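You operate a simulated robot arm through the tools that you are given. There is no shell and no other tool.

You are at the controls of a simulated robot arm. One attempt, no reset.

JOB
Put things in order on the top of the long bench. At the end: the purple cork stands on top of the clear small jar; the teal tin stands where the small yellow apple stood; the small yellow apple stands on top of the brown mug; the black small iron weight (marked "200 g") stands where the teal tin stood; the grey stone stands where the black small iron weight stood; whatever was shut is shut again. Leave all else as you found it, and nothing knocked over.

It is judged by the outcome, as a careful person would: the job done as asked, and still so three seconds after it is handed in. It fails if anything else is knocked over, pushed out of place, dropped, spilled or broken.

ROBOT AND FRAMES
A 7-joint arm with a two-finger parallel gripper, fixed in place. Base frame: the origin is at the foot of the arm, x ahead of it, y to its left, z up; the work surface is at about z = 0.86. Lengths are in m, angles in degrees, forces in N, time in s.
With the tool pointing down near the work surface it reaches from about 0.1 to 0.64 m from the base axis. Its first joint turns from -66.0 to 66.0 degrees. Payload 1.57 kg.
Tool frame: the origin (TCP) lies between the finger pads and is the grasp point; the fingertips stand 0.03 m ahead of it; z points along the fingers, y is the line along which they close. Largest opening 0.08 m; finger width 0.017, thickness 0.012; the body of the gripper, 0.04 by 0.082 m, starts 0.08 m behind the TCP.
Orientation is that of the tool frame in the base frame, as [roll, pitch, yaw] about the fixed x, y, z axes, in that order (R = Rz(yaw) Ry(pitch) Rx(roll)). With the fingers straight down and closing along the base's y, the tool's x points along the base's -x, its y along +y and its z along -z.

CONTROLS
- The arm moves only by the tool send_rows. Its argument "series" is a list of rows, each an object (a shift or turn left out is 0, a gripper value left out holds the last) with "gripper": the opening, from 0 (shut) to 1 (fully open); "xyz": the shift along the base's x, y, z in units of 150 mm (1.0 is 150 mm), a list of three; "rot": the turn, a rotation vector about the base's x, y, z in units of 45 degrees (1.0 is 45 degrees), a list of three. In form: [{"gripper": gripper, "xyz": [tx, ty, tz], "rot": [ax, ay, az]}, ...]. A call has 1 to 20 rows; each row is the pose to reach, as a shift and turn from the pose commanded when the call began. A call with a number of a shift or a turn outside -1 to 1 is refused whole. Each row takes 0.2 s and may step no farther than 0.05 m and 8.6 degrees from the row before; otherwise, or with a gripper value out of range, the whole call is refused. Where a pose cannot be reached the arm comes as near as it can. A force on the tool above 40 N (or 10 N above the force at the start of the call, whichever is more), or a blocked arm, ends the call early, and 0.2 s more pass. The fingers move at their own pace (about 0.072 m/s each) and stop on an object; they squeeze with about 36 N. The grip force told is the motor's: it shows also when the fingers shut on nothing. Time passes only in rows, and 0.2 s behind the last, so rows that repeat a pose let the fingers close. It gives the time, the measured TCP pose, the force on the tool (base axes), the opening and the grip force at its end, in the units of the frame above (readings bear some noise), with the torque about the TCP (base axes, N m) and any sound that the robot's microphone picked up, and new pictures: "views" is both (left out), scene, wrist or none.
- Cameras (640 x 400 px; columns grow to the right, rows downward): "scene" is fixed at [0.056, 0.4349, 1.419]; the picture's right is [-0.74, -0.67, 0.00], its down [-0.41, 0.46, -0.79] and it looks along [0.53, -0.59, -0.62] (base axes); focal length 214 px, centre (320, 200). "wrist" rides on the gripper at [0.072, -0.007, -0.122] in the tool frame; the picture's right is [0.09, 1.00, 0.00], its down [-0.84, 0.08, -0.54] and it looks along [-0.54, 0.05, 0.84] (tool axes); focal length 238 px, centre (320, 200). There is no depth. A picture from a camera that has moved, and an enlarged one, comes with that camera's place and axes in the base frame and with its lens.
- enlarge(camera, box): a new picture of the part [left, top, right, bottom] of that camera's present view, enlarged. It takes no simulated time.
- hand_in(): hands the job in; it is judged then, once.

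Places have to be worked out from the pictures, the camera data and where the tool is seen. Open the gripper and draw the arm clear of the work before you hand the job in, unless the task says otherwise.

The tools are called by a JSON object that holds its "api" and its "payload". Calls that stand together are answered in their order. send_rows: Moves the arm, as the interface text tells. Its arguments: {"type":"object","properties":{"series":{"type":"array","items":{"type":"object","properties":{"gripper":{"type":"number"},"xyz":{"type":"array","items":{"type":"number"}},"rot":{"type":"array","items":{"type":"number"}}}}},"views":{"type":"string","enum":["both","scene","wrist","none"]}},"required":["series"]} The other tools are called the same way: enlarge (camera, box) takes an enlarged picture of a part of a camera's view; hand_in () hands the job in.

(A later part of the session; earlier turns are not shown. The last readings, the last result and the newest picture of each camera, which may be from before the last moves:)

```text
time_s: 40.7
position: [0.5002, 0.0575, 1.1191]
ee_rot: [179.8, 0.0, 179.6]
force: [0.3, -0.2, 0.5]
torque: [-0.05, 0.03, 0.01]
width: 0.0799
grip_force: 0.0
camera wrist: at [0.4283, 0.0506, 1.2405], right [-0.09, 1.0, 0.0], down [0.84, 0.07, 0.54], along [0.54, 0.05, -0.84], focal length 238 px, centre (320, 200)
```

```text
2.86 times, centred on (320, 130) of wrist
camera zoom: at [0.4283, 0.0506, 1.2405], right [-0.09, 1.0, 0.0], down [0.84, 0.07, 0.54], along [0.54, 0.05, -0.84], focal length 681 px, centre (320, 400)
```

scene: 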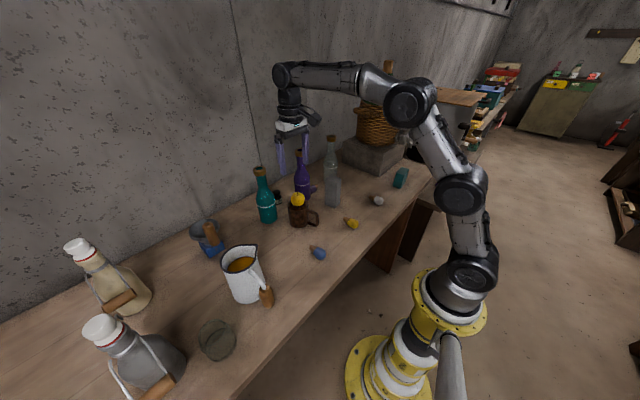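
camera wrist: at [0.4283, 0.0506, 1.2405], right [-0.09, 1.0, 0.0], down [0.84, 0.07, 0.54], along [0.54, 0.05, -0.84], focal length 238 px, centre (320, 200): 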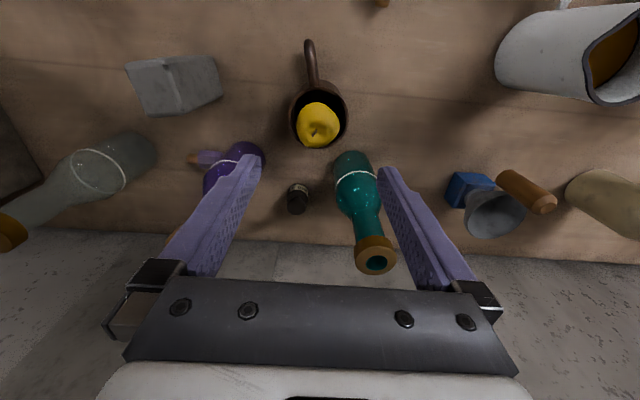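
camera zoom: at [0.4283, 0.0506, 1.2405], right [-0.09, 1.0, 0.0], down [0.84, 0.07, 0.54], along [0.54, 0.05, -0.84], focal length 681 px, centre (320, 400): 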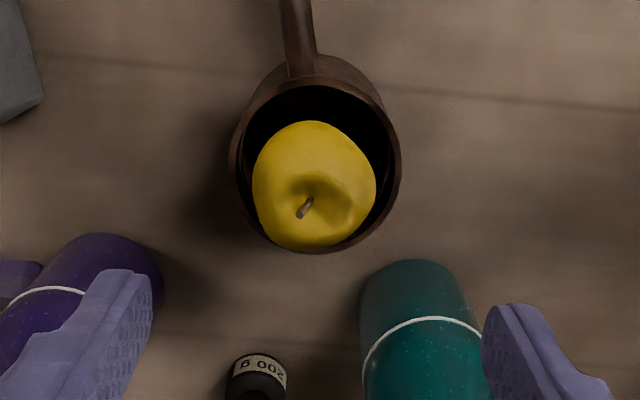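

The apple now stands stably on top of the mug. Next is the tin: I'll travel at z≈1.12 towards (0.34,−0.44) while turning the gripper −90° about z so the fingers close across its narrow side.

{"api": "send_rows", "payload": {"series": [{"xyz": [-0.06, -0.166, 0], "rot": [0, 0, -0.166]}, {"xyz": [-0.12, -0.333, 0], "rot": [0, 0, -0.333]}, {"xyz": [-0.18, -0.5, 0], "rot": [0, 0, -0.5]}, {"xyz": [-0.24, -0.666, 0], "rot": [0, 0, -0.667]}, {"xyz": [-0.3, -0.833, 0], "rot": [0, 0, -0.833]}, {"xyz": [-0.36, -1.0, 0], "rot": [0, 0, -1.0]}], "views": "none"}}

{"api": "send_rows", "payload": {"series": [{"xyz": [-0.06, -0.166, 0], "rot": [0, 0, -0.166]}, {"xyz": [-0.12, -0.333, 0], "rot": [0, 0, -0.333]}, {"xyz": [-0.18, -0.5, 0], "rot": [0, 0, -0.5]}, {"xyz": [-0.24, -0.666, 0], "rot": [0, 0, -0.667]}, {"xyz": [-0.3, -0.833, 0], "rot": [0, 0, -0.833]}, {"xyz": [-0.36, -1.0, 0], "rot": [0, 0, -1.0]}, {"xyz": [-0.36, -1.0, 0], "rot": [0, 0, -1.0]}], "views": "both"}}

```text
time_s: 42.1
position: [0.4479, -0.0956, 1.1175]
ee_rot: [179.9, 0.1, 134.6]
force: [0.7, 0.1, 0.0]
torque: [0.01, -0.01, -0.03]
width: 0.08
grip_force: 0.1
```

```text
time_s: 43.7
position: [0.3923, -0.2439, 1.1173]
ee_rot: [179.8, 0.0, 89.6]
force: [-0.3, 0.4, -0.2]
torque: [0.0, 0.02, 0.03]
width: 0.08
grip_force: 0.1
camera wrist: at [0.3856, -0.1718, 1.2392], right [1.0, 0.09, 0.0], down [0.07, -0.84, 0.54], along [0.05, -0.54, -0.84], focal length 238 px, centre (320, 200)
```

scene: 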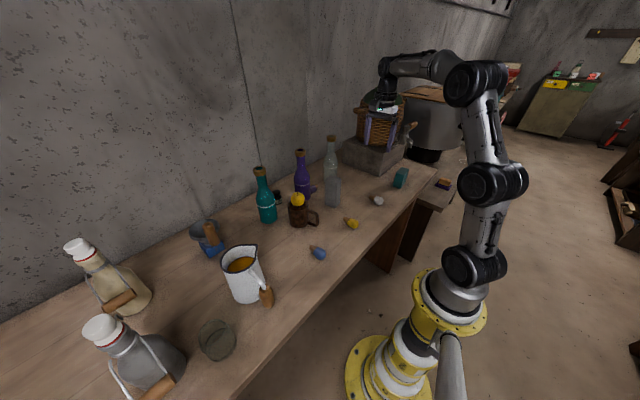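
wrist: 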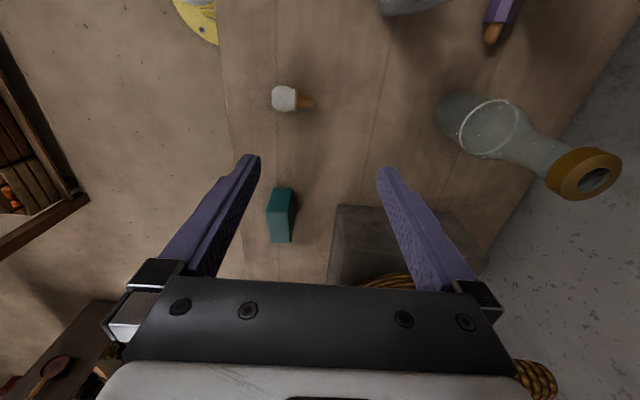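

The yaw is now 90°, and the tin is visible ahead. I'll enlarge it to measure its footprint.

{"api": "enlarge", "payload": {"camera": "wrist", "box": [240, 170, 336, 260]}}

```text
4.44 times, centred on (288, 215) of wrist
camera zoom: at [0.3856, -0.1718, 1.2392], right [1.0, 0.09, 0.0], down [0.07, -0.84, 0.54], along [0.05, -0.54, -0.84], focal length 1059 px, centre (462, 133)
```

zoom: 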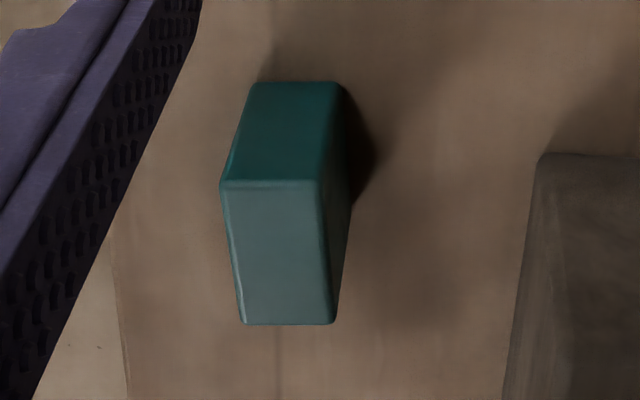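

The tin's centre is at (0.341,−0.431), 36×67 mm and 71 mm tall, turned about 5°. I'll align the gripper by +5.2° and move above it.

{"api": "send_rows", "payload": {"series": [{"xyz": [-0.09, -0.25, 0], "rot": [0, 0, 0.03]}, {"xyz": [-0.18, -0.5, 0], "rot": [0, 0, 0.06]}, {"xyz": [-0.27, -0.75, 0], "rot": [0, 0, 0.09]}, {"xyz": [-0.344, -0.95, -0.05], "rot": [0, 0, 0.118]}], "views": "none"}}

{"api": "send_rows", "payload": {"series": [{"xyz": [0, -0.15, -0.1]}, {"xyz": [0, -0.295, -0.25]}, {"xyz": [0, -0.295, -0.45]}, {"xyz": [0, -0.295, -0.6]}, {"xyz": [0, -0.295, -0.6]}], "views": "both"}}

{"api": "enlarge", "payload": {"camera": "wrist", "box": [256, 80, 384, 180]}}

```text
time_s: 44.7
position: [0.3393, -0.3872, 1.1089]
ee_rot: [179.8, 0.0, 95.1]
force: [0.3, -0.1, 0.3]
torque: [0.01, -0.02, 0.01]
width: 0.0801
grip_force: 0.0
```

```text
time_s: 45.9
position: [0.3416, -0.4306, 1.0181]
ee_rot: [179.8, -0.1, 95.1]
force: [0.8, 0.4, -0.2]
torque: [0.0, -0.01, -0.02]
width: 0.0799
grip_force: 0.0
camera wrist: at [0.3275, -0.3582, 1.1397], right [0.98, 0.18, 0.0], down [0.15, -0.83, 0.54], along [0.1, -0.53, -0.84], focal length 238 px, centre (320, 200)
```

scene: 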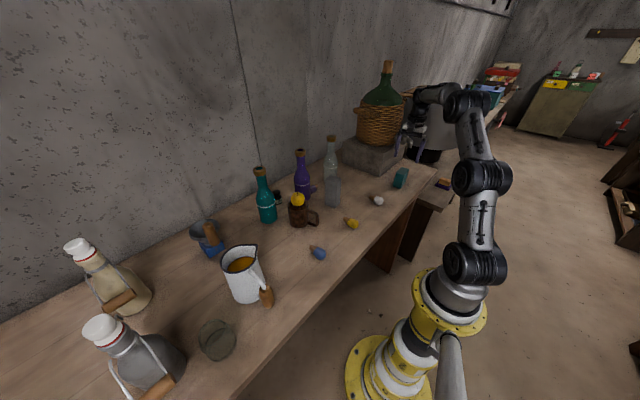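
wrist: 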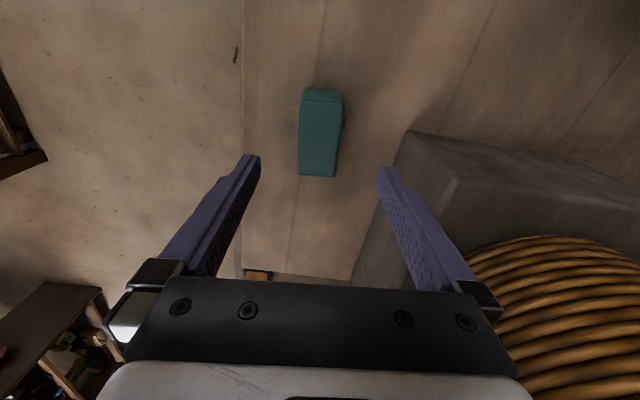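

```text
4.00 times, centred on (320, 130) of wrist
camera zoom: at [0.3275, -0.3582, 1.1397], right [0.98, 0.18, 0.0], down [0.15, -0.83, 0.54], along [0.1, -0.53, -0.84], focal length 953 px, centre (320, 480)
```

zoom: 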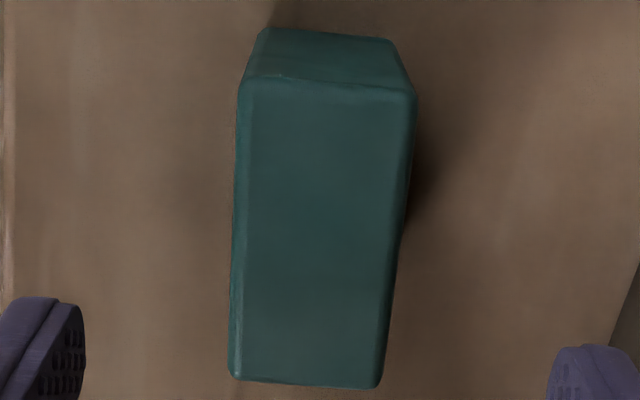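

The tin is well centred between the fingers, and the block is clear on the right. I'll descend to TCP z≈0.897.

{"api": "send_rows", "payload": {"series": [{"xyz": [-0.005, 0.01, -0.2]}, {"xyz": [-0.005, 0.01, -0.4]}, {"xyz": [-0.005, 0.01, -0.6]}, {"xyz": [-0.005, 0.01, -0.8]}, {"xyz": [-0.005, 0.01, -0.8]}], "views": "wrist"}}

```text
time_s: 47.1
position: [0.342, -0.4283, 0.8999]
ee_rot: [179.9, 0.0, 95.0]
force: [0.5, 0.6, -0.3]
torque: [0.02, 0.0, 0.0]
width: 0.0803
grip_force: 0.0
camera wrist: at [0.328, -0.3568, 1.0213], right [0.98, 0.18, 0.0], down [0.15, -0.83, 0.54], along [0.1, -0.53, -0.84], focal length 238 px, centre (320, 200)
```

wrist: 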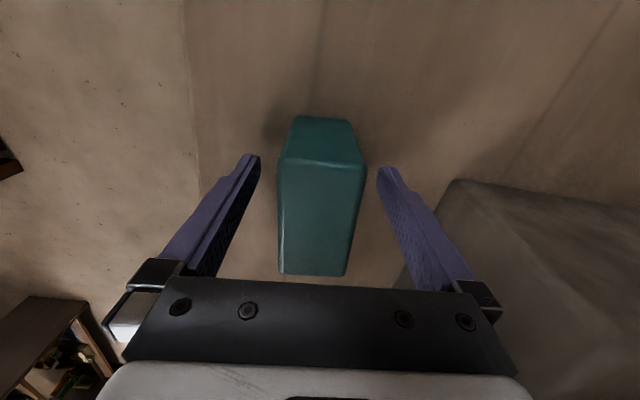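

I'm around the tin now. I'll close on it and lift slightly to verify the hold.

{"api": "send_rows", "payload": {"series": [{"gripper": 0.7}, {"gripper": 0.5}, {"gripper": 0.35}, {"gripper": 0.35}, {"xyz": [0, 0, 0.05]}, {"xyz": [0, 0, 0.12]}, {"xyz": [0, 0, 0.2]}, {"xyz": [0, 0, 0.2]}], "views": "both"}}

```text
time_s: 48.9
position: [0.3406, -0.4288, 0.9301]
ee_rot: [179.8, 0.0, 95.0]
force: [0.4, 0.3, -0.4]
torque: [0.0, 0.01, 0.0]
width: 0.0376
grip_force: 36.4
camera wrist: at [0.3279, -0.3567, 1.0521], right [0.98, 0.18, 0.0], down [0.15, -0.83, 0.54], along [0.1, -0.53, -0.84], focal length 238 px, centre (320, 200)
```

scene: 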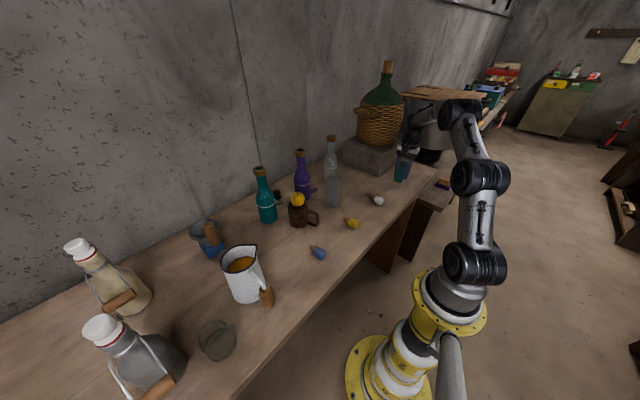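
wrist: 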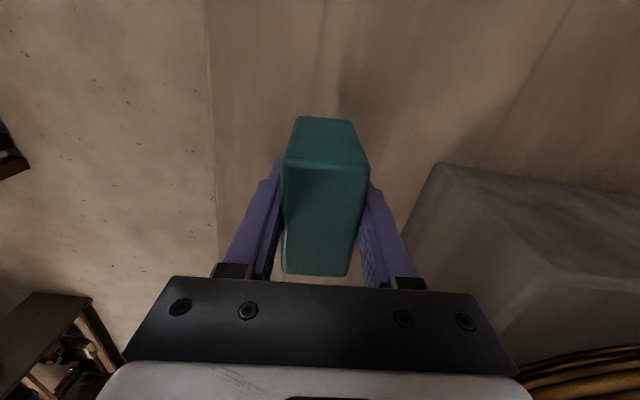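

The tin is held (37.6 mm). I'll lift it to z≈1.0 and carry it diagonally to the apple's old place.

{"api": "send_rows", "payload": {"series": [{"xyz": [0, 0, 0.25]}, {"xyz": [0.0, 0.15, 0.45]}, {"xyz": [0.1, 0.35, 0.45]}, {"xyz": [0.3, 0.55, 0.45]}, {"xyz": [0.5, 0.75, 0.45]}, {"xyz": [0.7, 0.95, 0.45]}], "views": "none"}}

{"api": "send_rows", "payload": {"series": [{"xyz": [0.2, 0.07, 0]}, {"xyz": [0.35, 0.115, 0]}, {"xyz": [0.35, 0.115, -0.15]}, {"xyz": [0.35, 0.115, -0.15]}], "views": "both"}}

```text
time_s: 50.3
position: [0.4478, -0.2857, 0.9976]
ee_rot: [180.0, 0.0, 95.0]
force: [0.9, -0.2, -0.9]
torque: [-0.04, 0.01, 0.0]
width: 0.0372
grip_force: 36.2
```

```text
time_s: 51.3
position: [0.4977, -0.2691, 0.9758]
ee_rot: [179.9, 0.0, 94.9]
force: [0.0, 0.5, -1.0]
torque: [-0.01, 0.02, 0.03]
width: 0.0375
grip_force: 36.3
camera wrist: at [0.4839, -0.1975, 1.0969], right [0.98, 0.18, 0.0], down [0.15, -0.83, 0.54], along [0.1, -0.53, -0.84], focal length 238 px, centre (320, 200)
```

scene: 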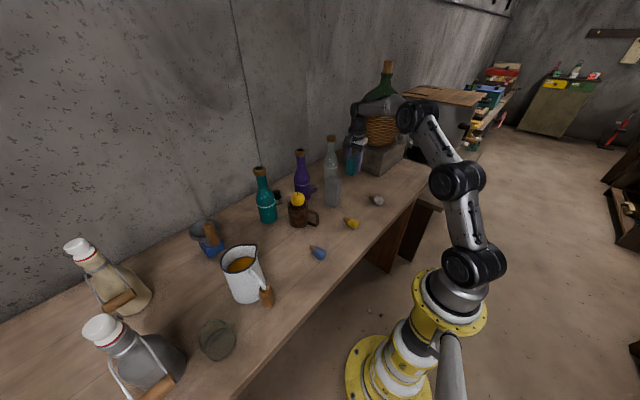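
wrist: 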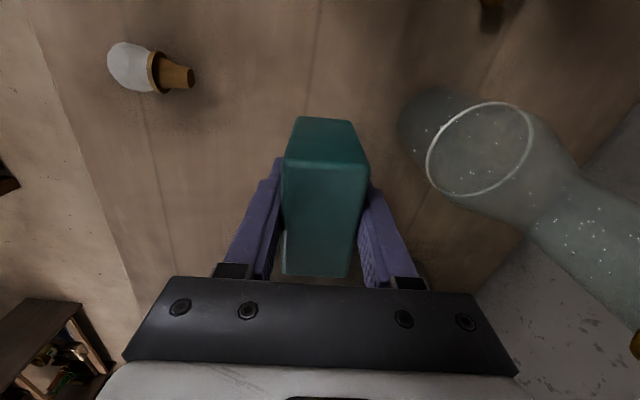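

I'm over the apple's old place and the tin is clear of the bottle. I'll lower it to the bench slowly.

{"api": "send_rows", "payload": {"series": [{"xyz": [0, 0, -0.15]}, {"xyz": [0, 0, -0.3]}, {"xyz": [0, 0, -0.4]}, {"xyz": [0, 0, -0.46]}, {"xyz": [0, 0, -0.49]}, {"xyz": [0, 0, -0.5]}, {"xyz": [0, 0, -0.5]}], "views": "both"}}

{"api": "enlarge", "payload": {"camera": "scene", "box": [320, 130, 400, 200]}}

```text
time_s: 52.9
position: [0.4968, -0.2675, 0.9006]
ee_rot: [179.8, 0.0, 95.0]
force: [-0.1, 1.0, 1.4]
torque: [0.04, 0.11, 0.02]
width: 0.0373
grip_force: 36.1
camera wrist: at [0.4842, -0.1964, 1.0215], right [0.98, 0.18, 0.0], down [0.15, -0.83, 0.54], along [0.1, -0.53, -0.84], focal length 238 px, centre (320, 200)
```

scene: 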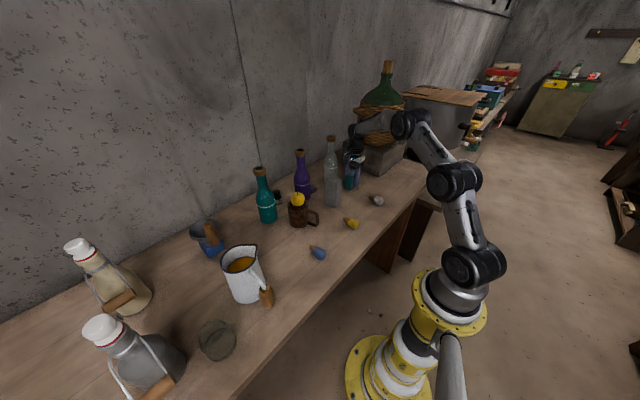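
wrist: 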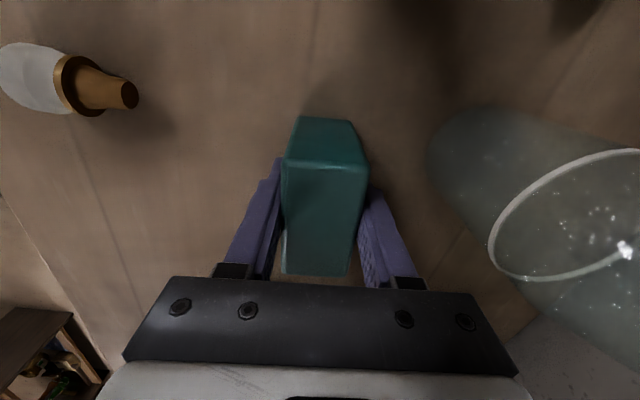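

```text
5.71 times, centred on (360, 165) of scene
camera zoom: at [0.056, 0.4349, 1.419], right [-0.74, -0.67, 0.0], down [-0.41, 0.46, -0.79], along [0.53, -0.59, -0.62], focal length 1226 px, centre (91, 400)
```

zoom: 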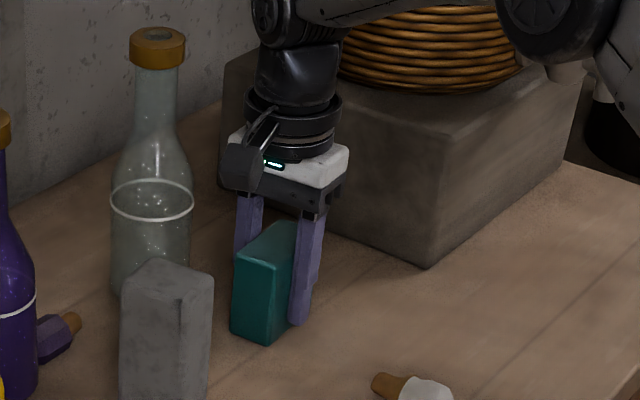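

The tin rests on the bench at (0.497,−0.268). I'll open and rise straight up.

{"api": "send_rows", "payload": {"series": [{"gripper": 0.6}, {"gripper": 0.8}, {"gripper": 0.8}, {"xyz": [0, 0, 0.15]}, {"xyz": [0, 0, 0.4]}, {"xyz": [0, 0, 0.7]}, {"xyz": [0, 0, 1.0]}, {"xyz": [0, 0, 1.0]}], "views": "both"}}

{"api": "enlarge", "payload": {"camera": "scene", "box": [320, 130, 400, 200]}}

```text
time_s: 54.7
position: [0.497, -0.2703, 1.0477]
ee_rot: [179.9, 0.0, 95.0]
force: [0.5, 0.4, -0.9]
torque: [0.02, -0.01, 0.01]
width: 0.064
grip_force: 0.0
camera wrist: at [0.4827, -0.1983, 1.169], right [0.98, 0.18, 0.0], down [0.15, -0.83, 0.54], along [0.1, -0.53, -0.84], focal length 238 px, centre (320, 200)
```

scene: 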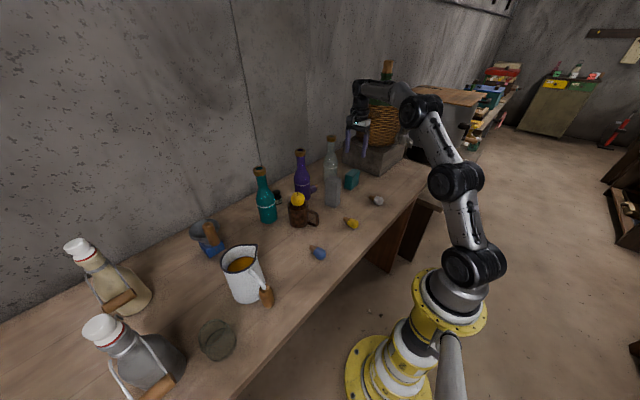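
wrist: 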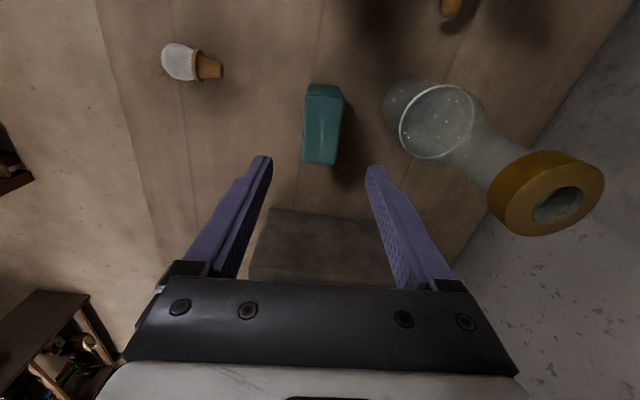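

```text
5.71 times, centred on (360, 165) of scene
camera zoom: at [0.056, 0.4349, 1.419], right [-0.74, -0.67, 0.0], down [-0.41, 0.46, -0.79], along [0.53, -0.59, -0.62], focal length 1226 px, centre (91, 400)
```

zoom: 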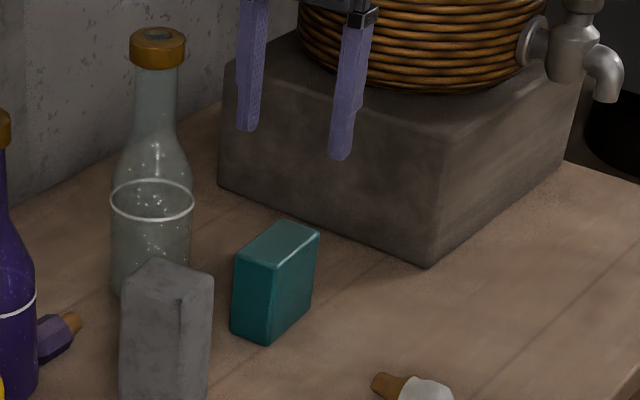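

The tin stands in place. Next is the weight at about (0.651,0.032). I'll rise to z≈1.13 and turn back to yaw 180° while travelling towards it.

{"api": "send_rows", "payload": {"series": [{"xyz": [-0.03, 0.08, 0.18], "rot": [0, 0, 0.158], "gripper": 0.6}, {"xyz": [-0.06, 0.25, 0.36], "rot": [0, 0, 0.317]}, {"xyz": [-0.09, 0.42, 0.54], "rot": [0, 0, 0.475]}, {"xyz": [-0.12, 0.6, 0.54], "rot": [0, 0, 0.633]}, {"xyz": [-0.15, 0.8, 0.54], "rot": [0, 0, 0.792]}, {"xyz": [-0.15, 1.0, 0.54], "rot": [0, 0, 0.95]}], "views": "none"}}

{"api": "send_rows", "payload": {"series": [{"xyz": [0.04, 0.166, 0], "rot": [0, 0, 0.158]}, {"xyz": [0.08, 0.333, 0], "rot": [0, 0, 0.317]}, {"xyz": [0.12, 0.5, 0], "rot": [0, 0, 0.475]}, {"xyz": [0.16, 0.666, 0], "rot": [0, 0, 0.633]}, {"xyz": [0.2, 0.833, 0], "rot": [0, 0, 0.792]}, {"xyz": [0.2, 1.0, 0], "rot": [0, 0, 0.94]}, {"xyz": [0.2, 1.0, 0], "rot": [0, 0, 0.94]}], "views": "both"}}

{"api": "enlarge", "payload": {"camera": "wrist", "box": [250, 90, 410, 200]}}

```text
time_s: 56.1
position: [0.4745, -0.1165, 1.1304]
ee_rot: [179.9, 0.1, 138.0]
force: [0.0, 0.1, -1.5]
torque: [-0.01, -0.02, 0.01]
width: 0.0478
grip_force: 0.0
```

```text
time_s: 57.7
position: [0.5048, 0.0333, 1.1326]
ee_rot: [179.9, 0.0, -179.8]
force: [0.9, 0.4, 0.4]
torque: [0.0, 0.02, 0.03]
width: 0.0479
grip_force: 0.1
camera wrist: at [0.4333, 0.0264, 1.2541], right [-0.1, 1.0, 0.0], down [0.84, 0.08, 0.54], along [0.54, 0.05, -0.84], focal length 238 px, centre (320, 200)
```

scene: 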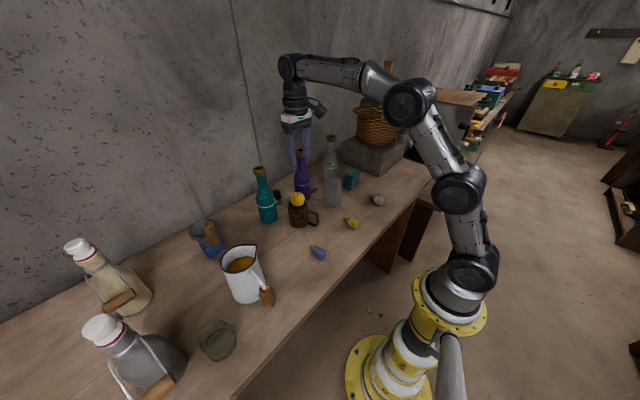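
wrist: 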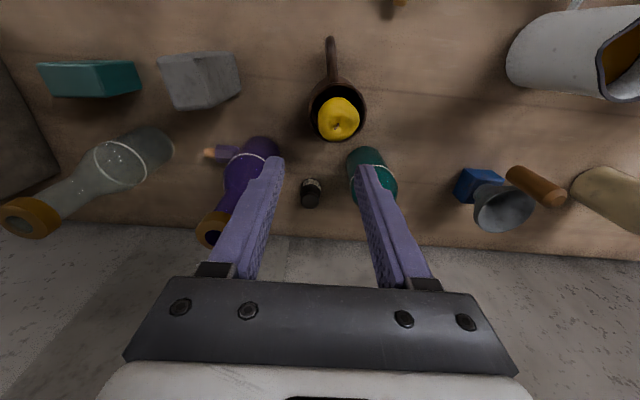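

```text
3.64 times, centred on (330, 145) of wrist
camera zoom: at [0.4333, 0.0264, 1.2541], right [-0.1, 1.0, 0.0], down [0.84, 0.08, 0.54], along [0.54, 0.05, -0.84], focal length 867 px, centre (284, 400)
```

zoom: 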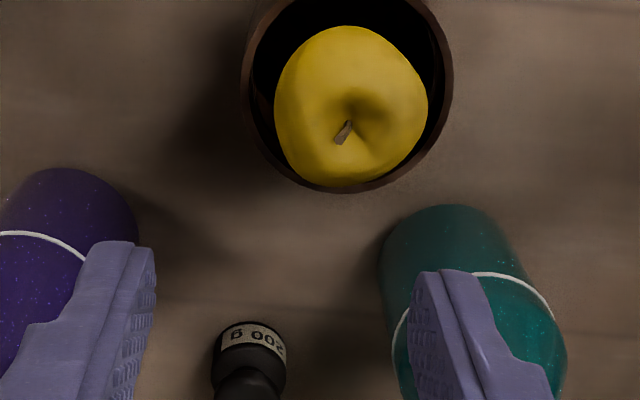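

I'll enlarge directly on the weight to fix its position.

{"api": "enlarge", "payload": {"camera": "wrist", "box": [280, 165, 344, 220]}}

{"api": "enlarge", "payload": {"camera": "scene", "box": [250, 170, 330, 220]}}

```text
7.27 times, centred on (312, 192) of wrist
camera zoom: at [0.4333, 0.0264, 1.2541], right [-0.1, 1.0, 0.0], down [0.84, 0.08, 0.54], along [0.54, 0.05, -0.84], focal length 1734 px, centre (378, 254)
```

zoom: 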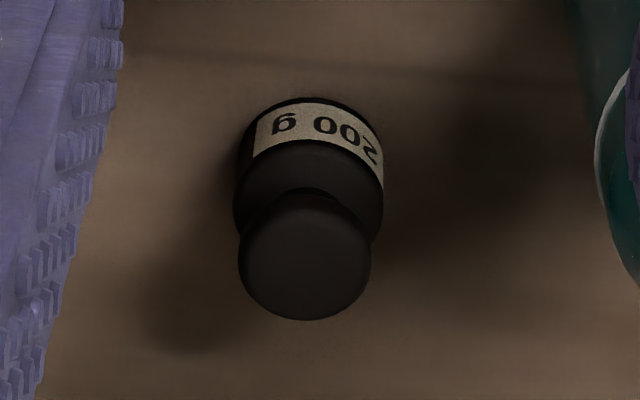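

```text
8.00 times, centred on (290, 195) of scene
camera zoom: at [0.056, 0.4349, 1.419], right [-0.74, -0.67, 0.0], down [-0.41, 0.46, -0.79], along [0.53, -0.59, -0.62], focal length 1716 px, centre (560, 240)
```

zoom: 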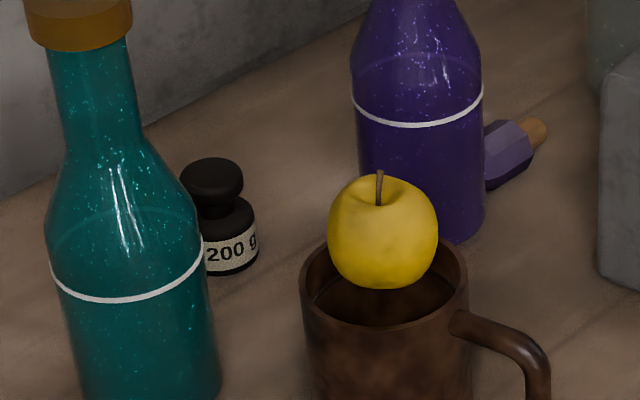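

The weight's axis is at (0.654,0.030), its body 38 mm wide and its top at z 0.913. I'll move forward and down between the two bottles to test the reach, staying above it for now.

{"api": "send_rows", "payload": {"series": [{"xyz": [0.2, -0.02, 0]}, {"xyz": [0.4, -0.02, 0]}, {"xyz": [0.5, -0.02, -0.15]}, {"xyz": [0.6, -0.02, -0.35]}, {"xyz": [0.7, -0.02, -0.55]}, {"xyz": [0.8, -0.02, -0.75]}, {"xyz": [0.9, -0.02, -0.95]}, {"xyz": [0.9, -0.02, -0.95]}], "views": "both"}}

```text
time_s: 59.5
position: [0.6358, 0.0256, 0.985]
ee_rot: [179.9, 0.0, -179.9]
force: [0.2, 0.0, -0.5]
torque: [0.03, -0.05, 0.01]
width: 0.0478
grip_force: 0.0
out of reach, approached as far as the arm can: row 7, 8
camera wrist: at [0.5641, 0.02, 1.1067], right [-0.09, 1.0, 0.0], down [0.84, 0.08, 0.54], along [0.54, 0.05, -0.84], focal length 238 px, centre (320, 200)
```

scene: 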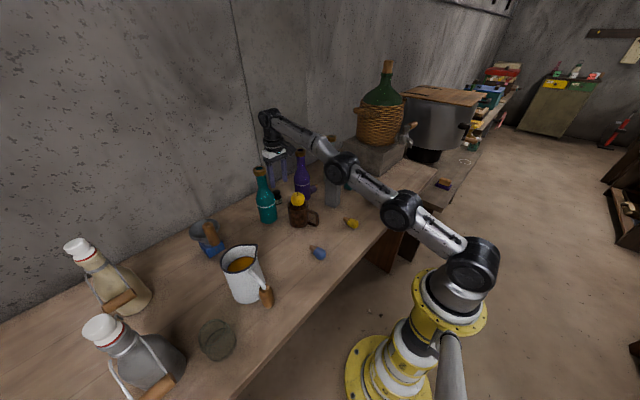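
wrist: 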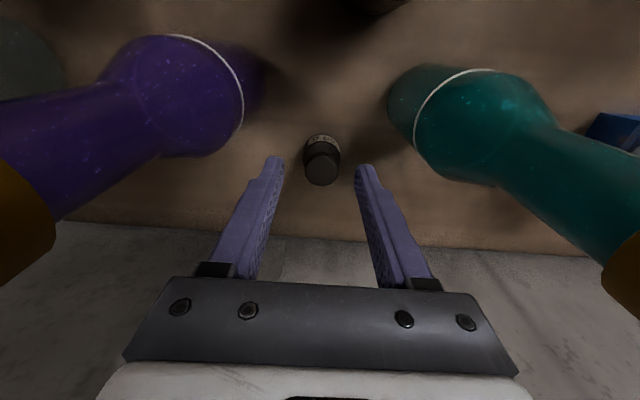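

At this height the arm reaches x=0.636, and by geometry about 0.656 at z≈0.895, just enough for the weight. I'll descend along that limit with the fingers straddling the weight, correcting y by +3.6 mm.

{"api": "send_rows", "payload": {"series": [{"xyz": [0.03, 0.012, -0.1]}, {"xyz": [0.05, 0.024, -0.2]}, {"xyz": [0.07, 0.024, -0.3]}, {"xyz": [0.09, 0.024, -0.4]}, {"xyz": [0.09, 0.024, -0.4]}], "views": "both"}}

```text
time_s: 60.7
position: [0.6511, 0.0305, 0.9265]
ee_rot: [179.9, 0.0, -179.9]
force: [-0.7, 0.4, 0.1]
torque: [0.01, 0.0, 0.01]
width: 0.048
grip_force: 0.1
camera wrist: at [0.5782, 0.0245, 1.0477], right [-0.09, 1.0, 0.0], down [0.84, 0.08, 0.54], along [0.54, 0.05, -0.84], focal length 238 px, centre (320, 200)
```

scene: 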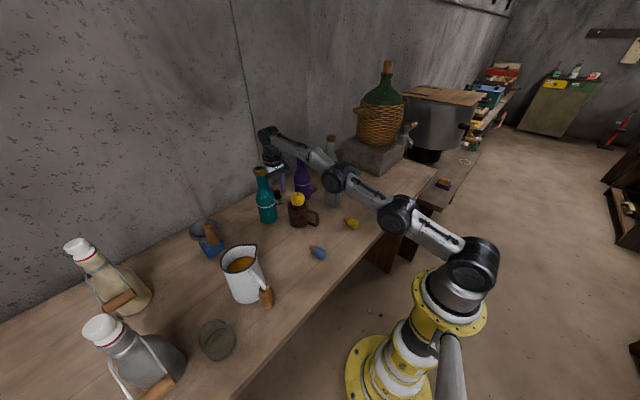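
wrist: 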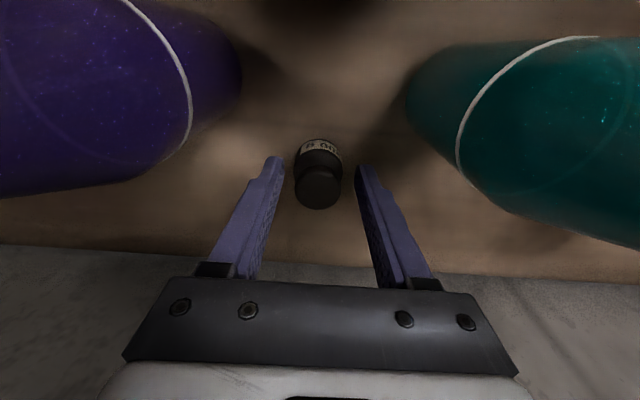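

The weight is centred between the fingers. I'll continue down to z≈0.895.

{"api": "send_rows", "payload": {"series": [{"xyz": [0.01, -0.005, -0.07]}, {"xyz": [0.018, -0.005, -0.14]}, {"xyz": [0.02, -0.005, -0.21]}, {"xyz": [0.02, -0.005, -0.21]}], "views": "wrist"}}

{"api": "enlarge", "payload": {"camera": "wrist", "box": [256, 130, 384, 230]}}

```text
time_s: 61.7
position: [0.6521, 0.0293, 0.8963]
ee_rot: [180.0, 0.0, -179.9]
force: [-1.0, -0.4, 0.0]
torque: [-0.02, -0.03, -0.01]
width: 0.048
grip_force: 0.0
camera wrist: at [0.5801, 0.0228, 1.0175], right [-0.09, 1.0, 0.0], down [0.84, 0.08, 0.54], along [0.54, 0.05, -0.84], focal length 238 px, centre (320, 200)
```

wrist: 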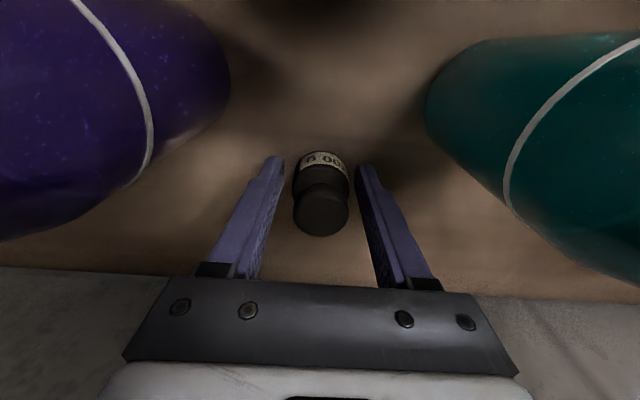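

```text
4.00 times, centred on (320, 180) of wrist
camera zoom: at [0.5801, 0.0228, 1.0175], right [-0.09, 1.0, 0.0], down [0.84, 0.08, 0.54], along [0.54, 0.05, -0.84], focal length 953 px, centre (320, 280)
```

zoom: 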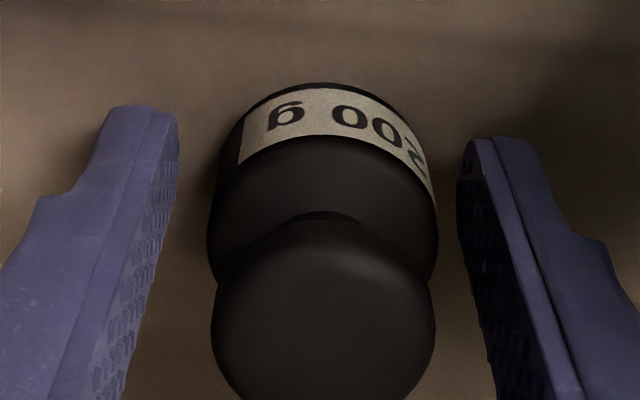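

The fingers straddle the weight's body, with the axis within 2–3 mm of the TCP. I'll close and lift slightly to test the hold.

{"api": "send_rows", "payload": {"series": [{"gripper": 0.45}, {"gripper": 0.3}, {"gripper": 0.3}, {"gripper": 0.3}, {"xyz": [0, 0, 0.03]}, {"xyz": [0, 0, 0.07]}, {"xyz": [0, 0, 0.07]}], "views": "both"}}

{"api": "enlarge", "payload": {"camera": "wrist", "box": [256, 130, 384, 230]}}

```text
time_s: 63.3
position: [0.6534, 0.0318, 0.9054]
ee_rot: [179.9, 0.0, -179.9]
force: [-0.4, 0.7, -1.2]
torque: [0.04, 0.01, 0.01]
width: 0.0365
grip_force: 35.9
camera wrist: at [0.5816, 0.0247, 1.0275], right [-0.09, 1.0, 0.0], down [0.84, 0.08, 0.54], along [0.54, 0.05, -0.84], focal length 238 px, centre (320, 200)
```

scene: 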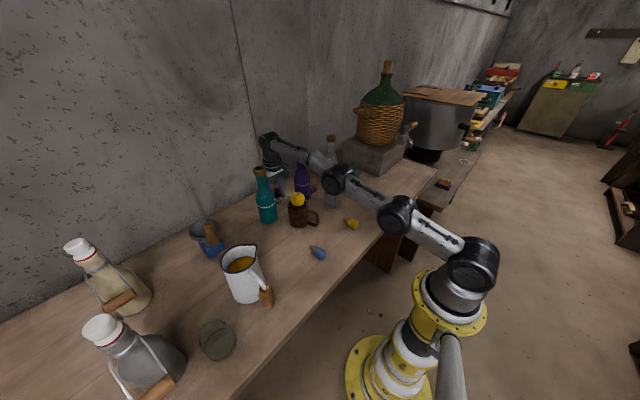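
wrist: 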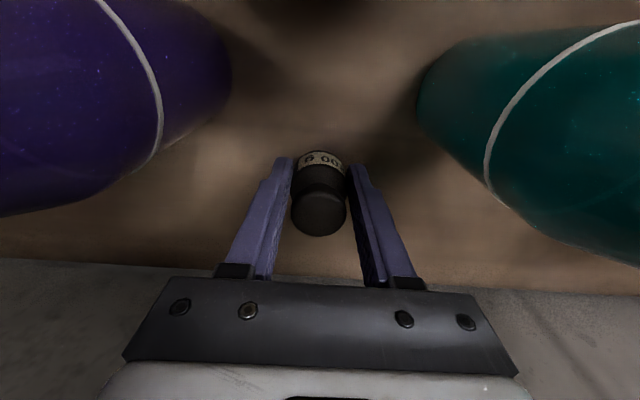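

```text
4.00 times, centred on (320, 180) of wrist
camera zoom: at [0.5816, 0.0247, 1.0275], right [-0.09, 1.0, 0.0], down [0.84, 0.08, 0.54], along [0.54, 0.05, -0.84], focal length 953 px, centre (320, 280)
```

zoom: 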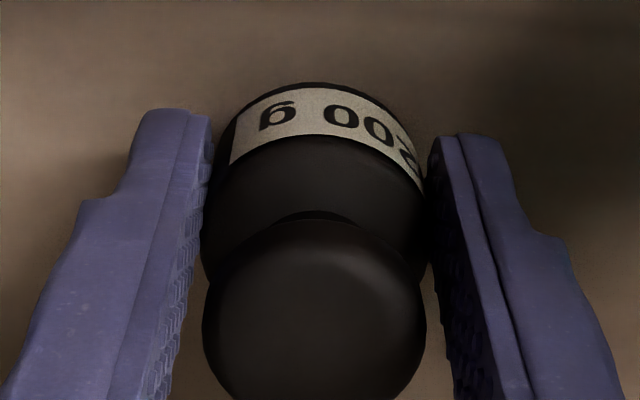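

The weight is held firmly (36.5 mm). I'll retreat up and back along the same channel between the bottles.

{"api": "send_rows", "payload": {"series": [{"xyz": [-0.03, 0, 0.15]}, {"xyz": [-0.06, 0, 0.3]}, {"xyz": [-0.11, 0, 0.45]}, {"xyz": [-0.17, 0, 0.6]}, {"xyz": [-0.26, 0, 0.75]}, {"xyz": [-0.36, 0, 0.88]}, {"xyz": [-0.46, 0, 1.0]}, {"xyz": [-0.46, 0, 1.0]}], "views": "wrist"}}

```text
time_s: 65.1
position: [0.5836, 0.0291, 1.0561]
ee_rot: [180.0, 0.0, -179.9]
force: [0.9, 0.1, -2.2]
torque: [0.02, 0.03, -0.01]
width: 0.0363
grip_force: 35.9
camera wrist: at [0.5114, 0.0227, 1.1778], right [-0.09, 1.0, 0.0], down [0.84, 0.08, 0.54], along [0.54, 0.05, -0.84], focal length 238 px, centre (320, 200)
```

wrist: 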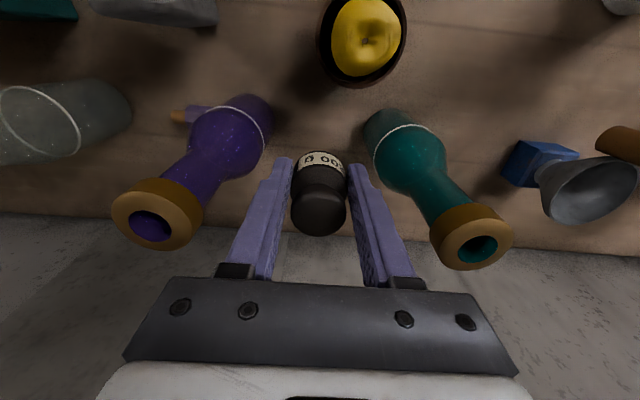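

The weight is still held and I'm clear above the bottles. I'll carry it at z≈1.12 to the tin's old place (0.341,−0.431).

{"api": "send_rows", "payload": {"series": [{"xyz": [-0.15, 0, 0.2]}, {"xyz": [-0.3, 0, 0.4]}, {"xyz": [-0.45, -0.15, 0.43]}, {"xyz": [-0.5, -0.42, 0.43]}, {"xyz": [-0.55, -0.7, 0.43]}, {"xyz": [-0.6, -1.0, 0.43]}], "views": "none"}}

{"api": "send_rows", "payload": {"series": [{"xyz": [-0.15, -0.25, 0]}, {"xyz": [-0.3, -0.5, 0]}, {"xyz": [-0.45, -0.75, 0]}, {"xyz": [-0.6, -1.0, 0]}], "views": "none"}}

{"api": "send_rows", "payload": {"series": [{"xyz": [-0.1, -0.27, 0]}, {"xyz": [-0.2, -0.53, 0]}, {"xyz": [-0.3, -0.8, 0]}, {"xyz": [-0.41, -1.0, 0]}, {"xyz": [-0.41, -1.0, -0.2]}, {"xyz": [-0.41, -1.0, -0.2]}], "views": "both"}}

```text
time_s: 66.5
position: [0.4944, -0.1205, 1.1244]
ee_rot: [179.9, 0.1, -179.9]
force: [-0.4, -0.6, -1.9]
torque: [-0.01, 0.01, 0.0]
width: 0.0365
grip_force: 35.9
```

```text
time_s: 67.5
position: [0.4045, -0.2688, 1.1202]
ee_rot: [179.9, 0.0, -179.9]
force: [-0.1, -0.7, -2.2]
torque: [0.03, 0.01, -0.01]
width: 0.0364
grip_force: 35.3
```

```text
time_s: 68.9
position: [0.3442, -0.4208, 1.089]
ee_rot: [180.0, 0.0, -179.8]
force: [0.3, 1.2, -2.3]
torque: [-0.02, 0.02, 0.0]
width: 0.0359
grip_force: 35.8
camera wrist: at [0.271, -0.427, 1.2105], right [-0.09, 1.0, 0.0], down [0.84, 0.08, 0.54], along [0.54, 0.05, -0.84], focal length 238 px, centre (320, 200)
```

scene: 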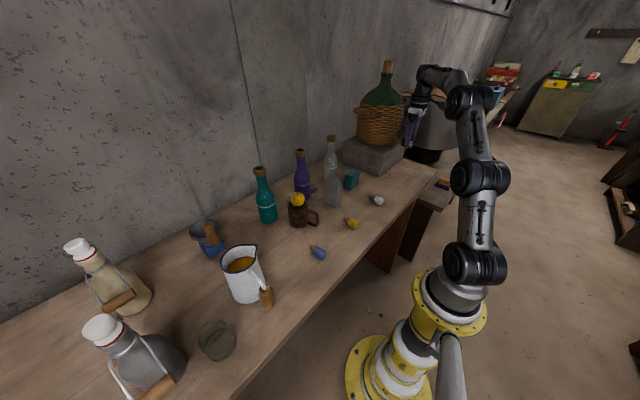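
wrist: 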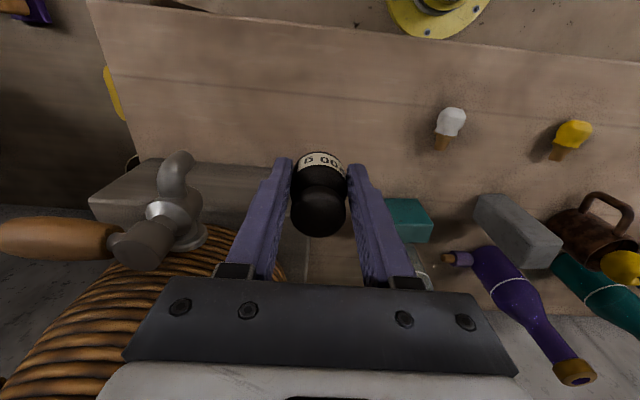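

I'm over the tin's old spot. I'll correct by (−5,−10) mm and lower in stages.

{"api": "send_rows", "payload": {"series": [{"xyz": [-0.033, -0.068, -0.2]}, {"xyz": [-0.033, -0.068, -0.45]}, {"xyz": [-0.033, -0.068, -0.7]}, {"xyz": [-0.033, -0.068, -0.95]}, {"xyz": [-0.033, -0.068, -0.95]}], "views": "wrist"}}

```text
time_s: 70.1
position: [0.3393, -0.4321, 0.9458]
ee_rot: [180.0, 0.0, -179.9]
force: [-0.3, -0.3, -2.2]
torque: [-0.01, 0.01, 0.0]
width: 0.0363
grip_force: 36.0
camera wrist: at [0.2675, -0.4384, 1.0676], right [-0.09, 1.0, 0.0], down [0.84, 0.08, 0.54], along [0.54, 0.05, -0.84], focal length 238 px, centre (320, 200)
```

wrist: 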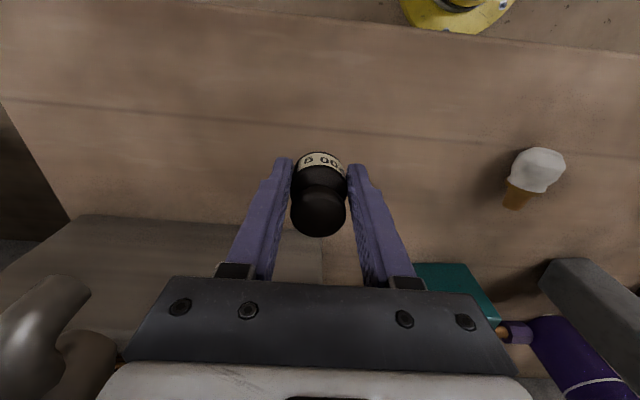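

The weight is at (0.341,−0.432), bottom about 5 cm above the bench. I'll lower slowly to touch down.

{"api": "send_rows", "payload": {"series": [{"xyz": [0, 0, -0.14]}, {"xyz": [0, 0, -0.24]}, {"xyz": [0, 0, -0.29]}, {"xyz": [0, 0, -0.315]}, {"xyz": [0, 0, -0.328]}, {"xyz": [0, 0, -0.328]}], "views": "wrist"}}

```text
time_s: 71.5
position: [0.336, -0.4306, 0.8992]
ee_rot: [179.9, 0.0, -179.9]
force: [-0.3, 0.5, -2.3]
torque: [-0.01, -0.01, 0.02]
width: 0.0363
grip_force: 36.3
camera wrist: at [0.2648, -0.4376, 1.0202], right [-0.09, 1.0, 0.0], down [0.84, 0.08, 0.54], along [0.54, 0.05, -0.84], focal length 238 px, centre (320, 200)
```

wrist: 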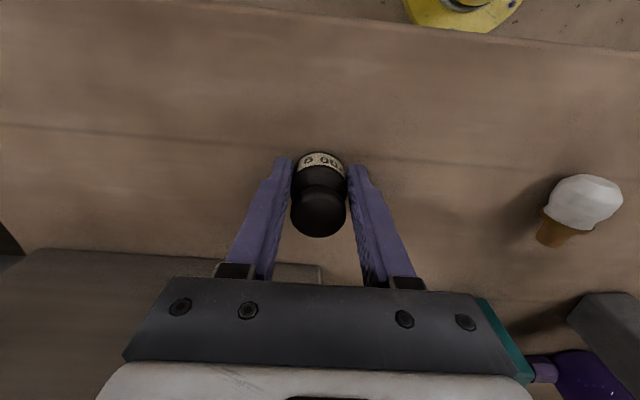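

It isn't touching yet, since the full weight is still felt. I'll lower a few more millimetres in small steps.

{"api": "send_rows", "payload": {"series": [{"xyz": [0.01, 0, -0.01]}, {"xyz": [0.01, 0, -0.02]}, {"xyz": [0.01, 0, -0.025]}, {"xyz": [0.01, 0, -0.025]}], "views": "none"}}

```text
time_s: 72.5
position: [0.3399, -0.4324, 0.8968]
ee_rot: [-180.0, 0.0, -180.0]
force: [-0.2, 3.0, 5.8]
torque: [0.15, 0.03, 0.0]
width: 0.0362
grip_force: 36.2
```

It has touched down (+5.8 N). I'll open the fingers and rise straight up.

{"api": "send_rows", "payload": {"series": [{"gripper": 0.55}, {"gripper": 0.75}, {"gripper": 0.75}, {"xyz": [0, 0, 0.1]}, {"xyz": [0, 0, 0.3]}, {"xyz": [0, 0, 0.6]}, {"xyz": [0, 0, 0.9]}, {"xyz": [0, 0, 0.9]}], "views": "both"}}

{"api": "enlarge", "payload": {"camera": "scene", "box": [330, 150, 430, 210]}}

{"api": "enlarge", "payload": {"camera": "wrist", "box": [256, 80, 384, 180]}}

```text
time_s: 74.3
position: [0.3359, -0.4297, 1.0329]
ee_rot: [179.8, -0.1, -179.8]
force: [-0.7, 0.6, -0.1]
torque: [0.0, 0.04, 0.02]
width: 0.0599
grip_force: 0.0
camera wrist: at [0.2633, -0.436, 1.1539], right [-0.09, 1.0, 0.0], down [0.84, 0.08, 0.54], along [0.54, 0.05, -0.84], focal length 238 px, centre (320, 200)
```

scene: 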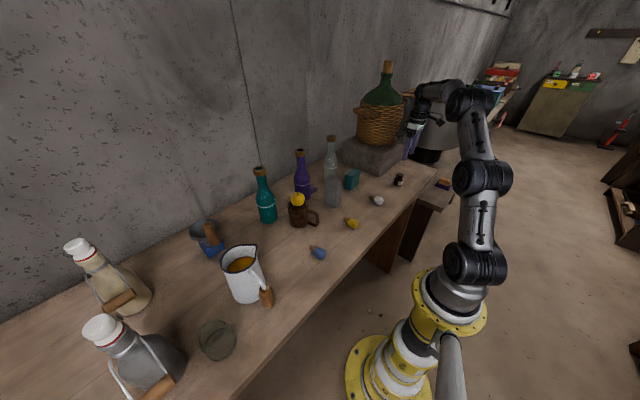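
wrist: 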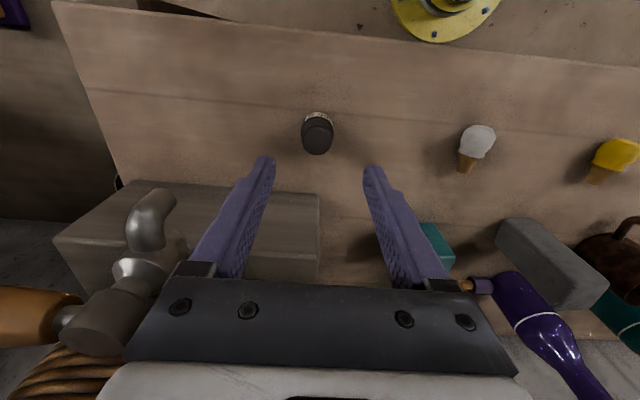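

```text
6.40 times, centred on (380, 180) of scene
camera zoom: at [0.056, 0.4349, 1.419], right [-0.74, -0.67, 0.0], down [-0.41, 0.46, -0.79], along [0.53, -0.59, -0.62], focal length 1373 px, centre (-64, 328)
```

zoom: 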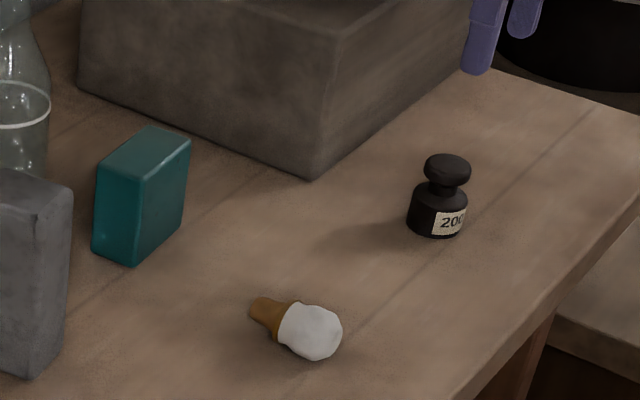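

```text
4.00 times, centred on (320, 130) of wrist
camera zoom: at [0.2633, -0.436, 1.1539], right [-0.09, 1.0, 0.0], down [0.84, 0.08, 0.54], along [0.54, 0.05, -0.84], focal length 953 px, centre (320, 480)
```

zoom: 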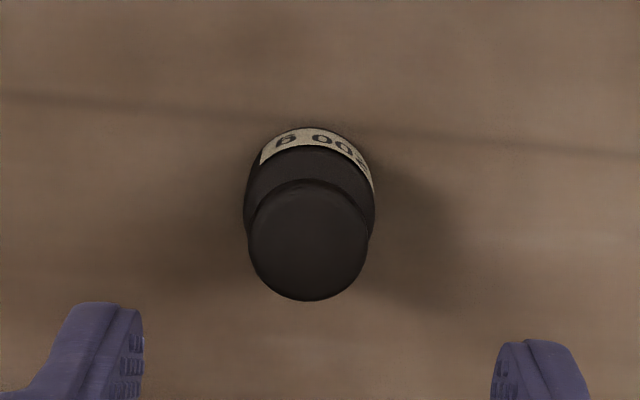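

The weight stands within 4 mm of the tin's old centre. Next is the stone (top centre about (0.480,−0.108), turned about 10°). I'll travel back over it at z≈1.12.

{"api": "send_rows", "payload": {"series": [{"xyz": [0, 0, 0.3], "gripper": 1}, {"xyz": [0.08, 0.18, 0.5]}, {"xyz": [0.22, 0.42, 0.58]}, {"xyz": [0.36, 0.68, 0.58]}, {"xyz": [0.48, 0.95, 0.58]}], "views": "none"}}

{"api": "send_rows", "payload": {"series": [{"xyz": [0.05, 0.27, 0], "rot": [0, 0, 0.055]}, {"xyz": [0.1, 0.54, 0], "rot": [0, 0, 0.11]}, {"xyz": [0.15, 0.8, 0], "rot": [0, 0, 0.165]}, {"xyz": [0.2, 1.0, 0], "rot": [0, 0, 0.222]}, {"xyz": [0.2, 1.0, 0], "rot": [0, 0, 0.222]}], "views": "both"}}

{"api": "enlarge", "payload": {"camera": "wrist", "box": [250, 80, 410, 200]}}

```text
time_s: 75.5
position: [0.4105, -0.2884, 1.1174]
ee_rot: [180.0, 0.0, -179.9]
force: [-0.3, 0.2, 0.0]
torque: [0.0, -0.01, 0.0]
width: 0.08
grip_force: 0.0
```

```text
time_s: 76.7
position: [0.4415, -0.1356, 1.1195]
ee_rot: [179.9, -0.1, -169.9]
force: [0.2, 1.3, 0.5]
torque: [-0.02, 0.01, 0.0]
width: 0.0802
grip_force: 0.0
camera wrist: at [0.3719, -0.1551, 1.2413], right [-0.27, 0.96, 0.0], down [0.81, 0.22, 0.54], along [0.52, 0.14, -0.84], focal length 238 px, centre (320, 200)
```

scene: 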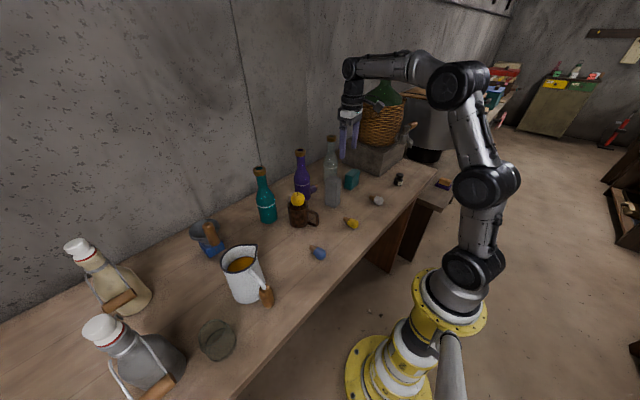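
wrist: 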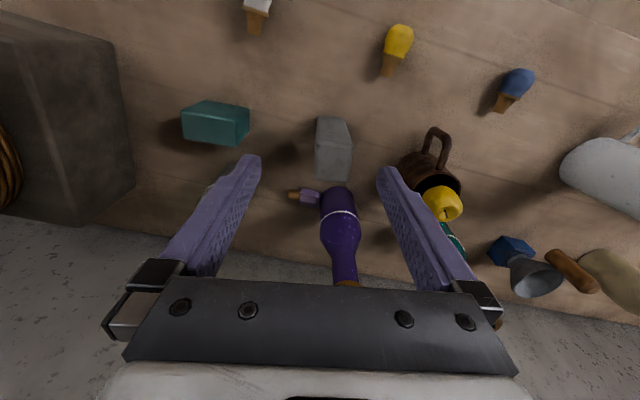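

```text
3.33 times, centred on (330, 140) of wrist
camera zoom: at [0.3719, -0.1551, 1.2413], right [-0.27, 0.96, 0.0], down [0.81, 0.22, 0.54], along [0.52, 0.14, -0.84], focal length 794 px, centre (287, 400)
```

zoom: 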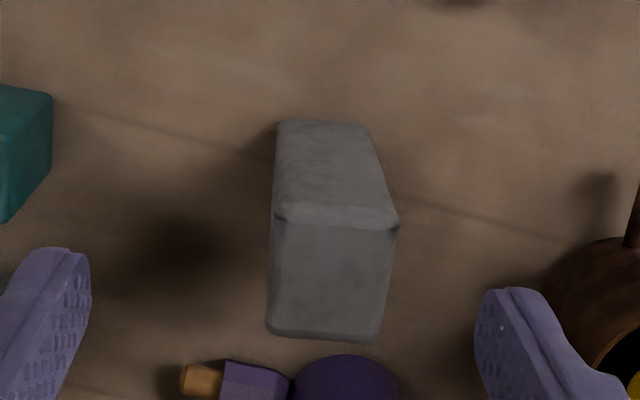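

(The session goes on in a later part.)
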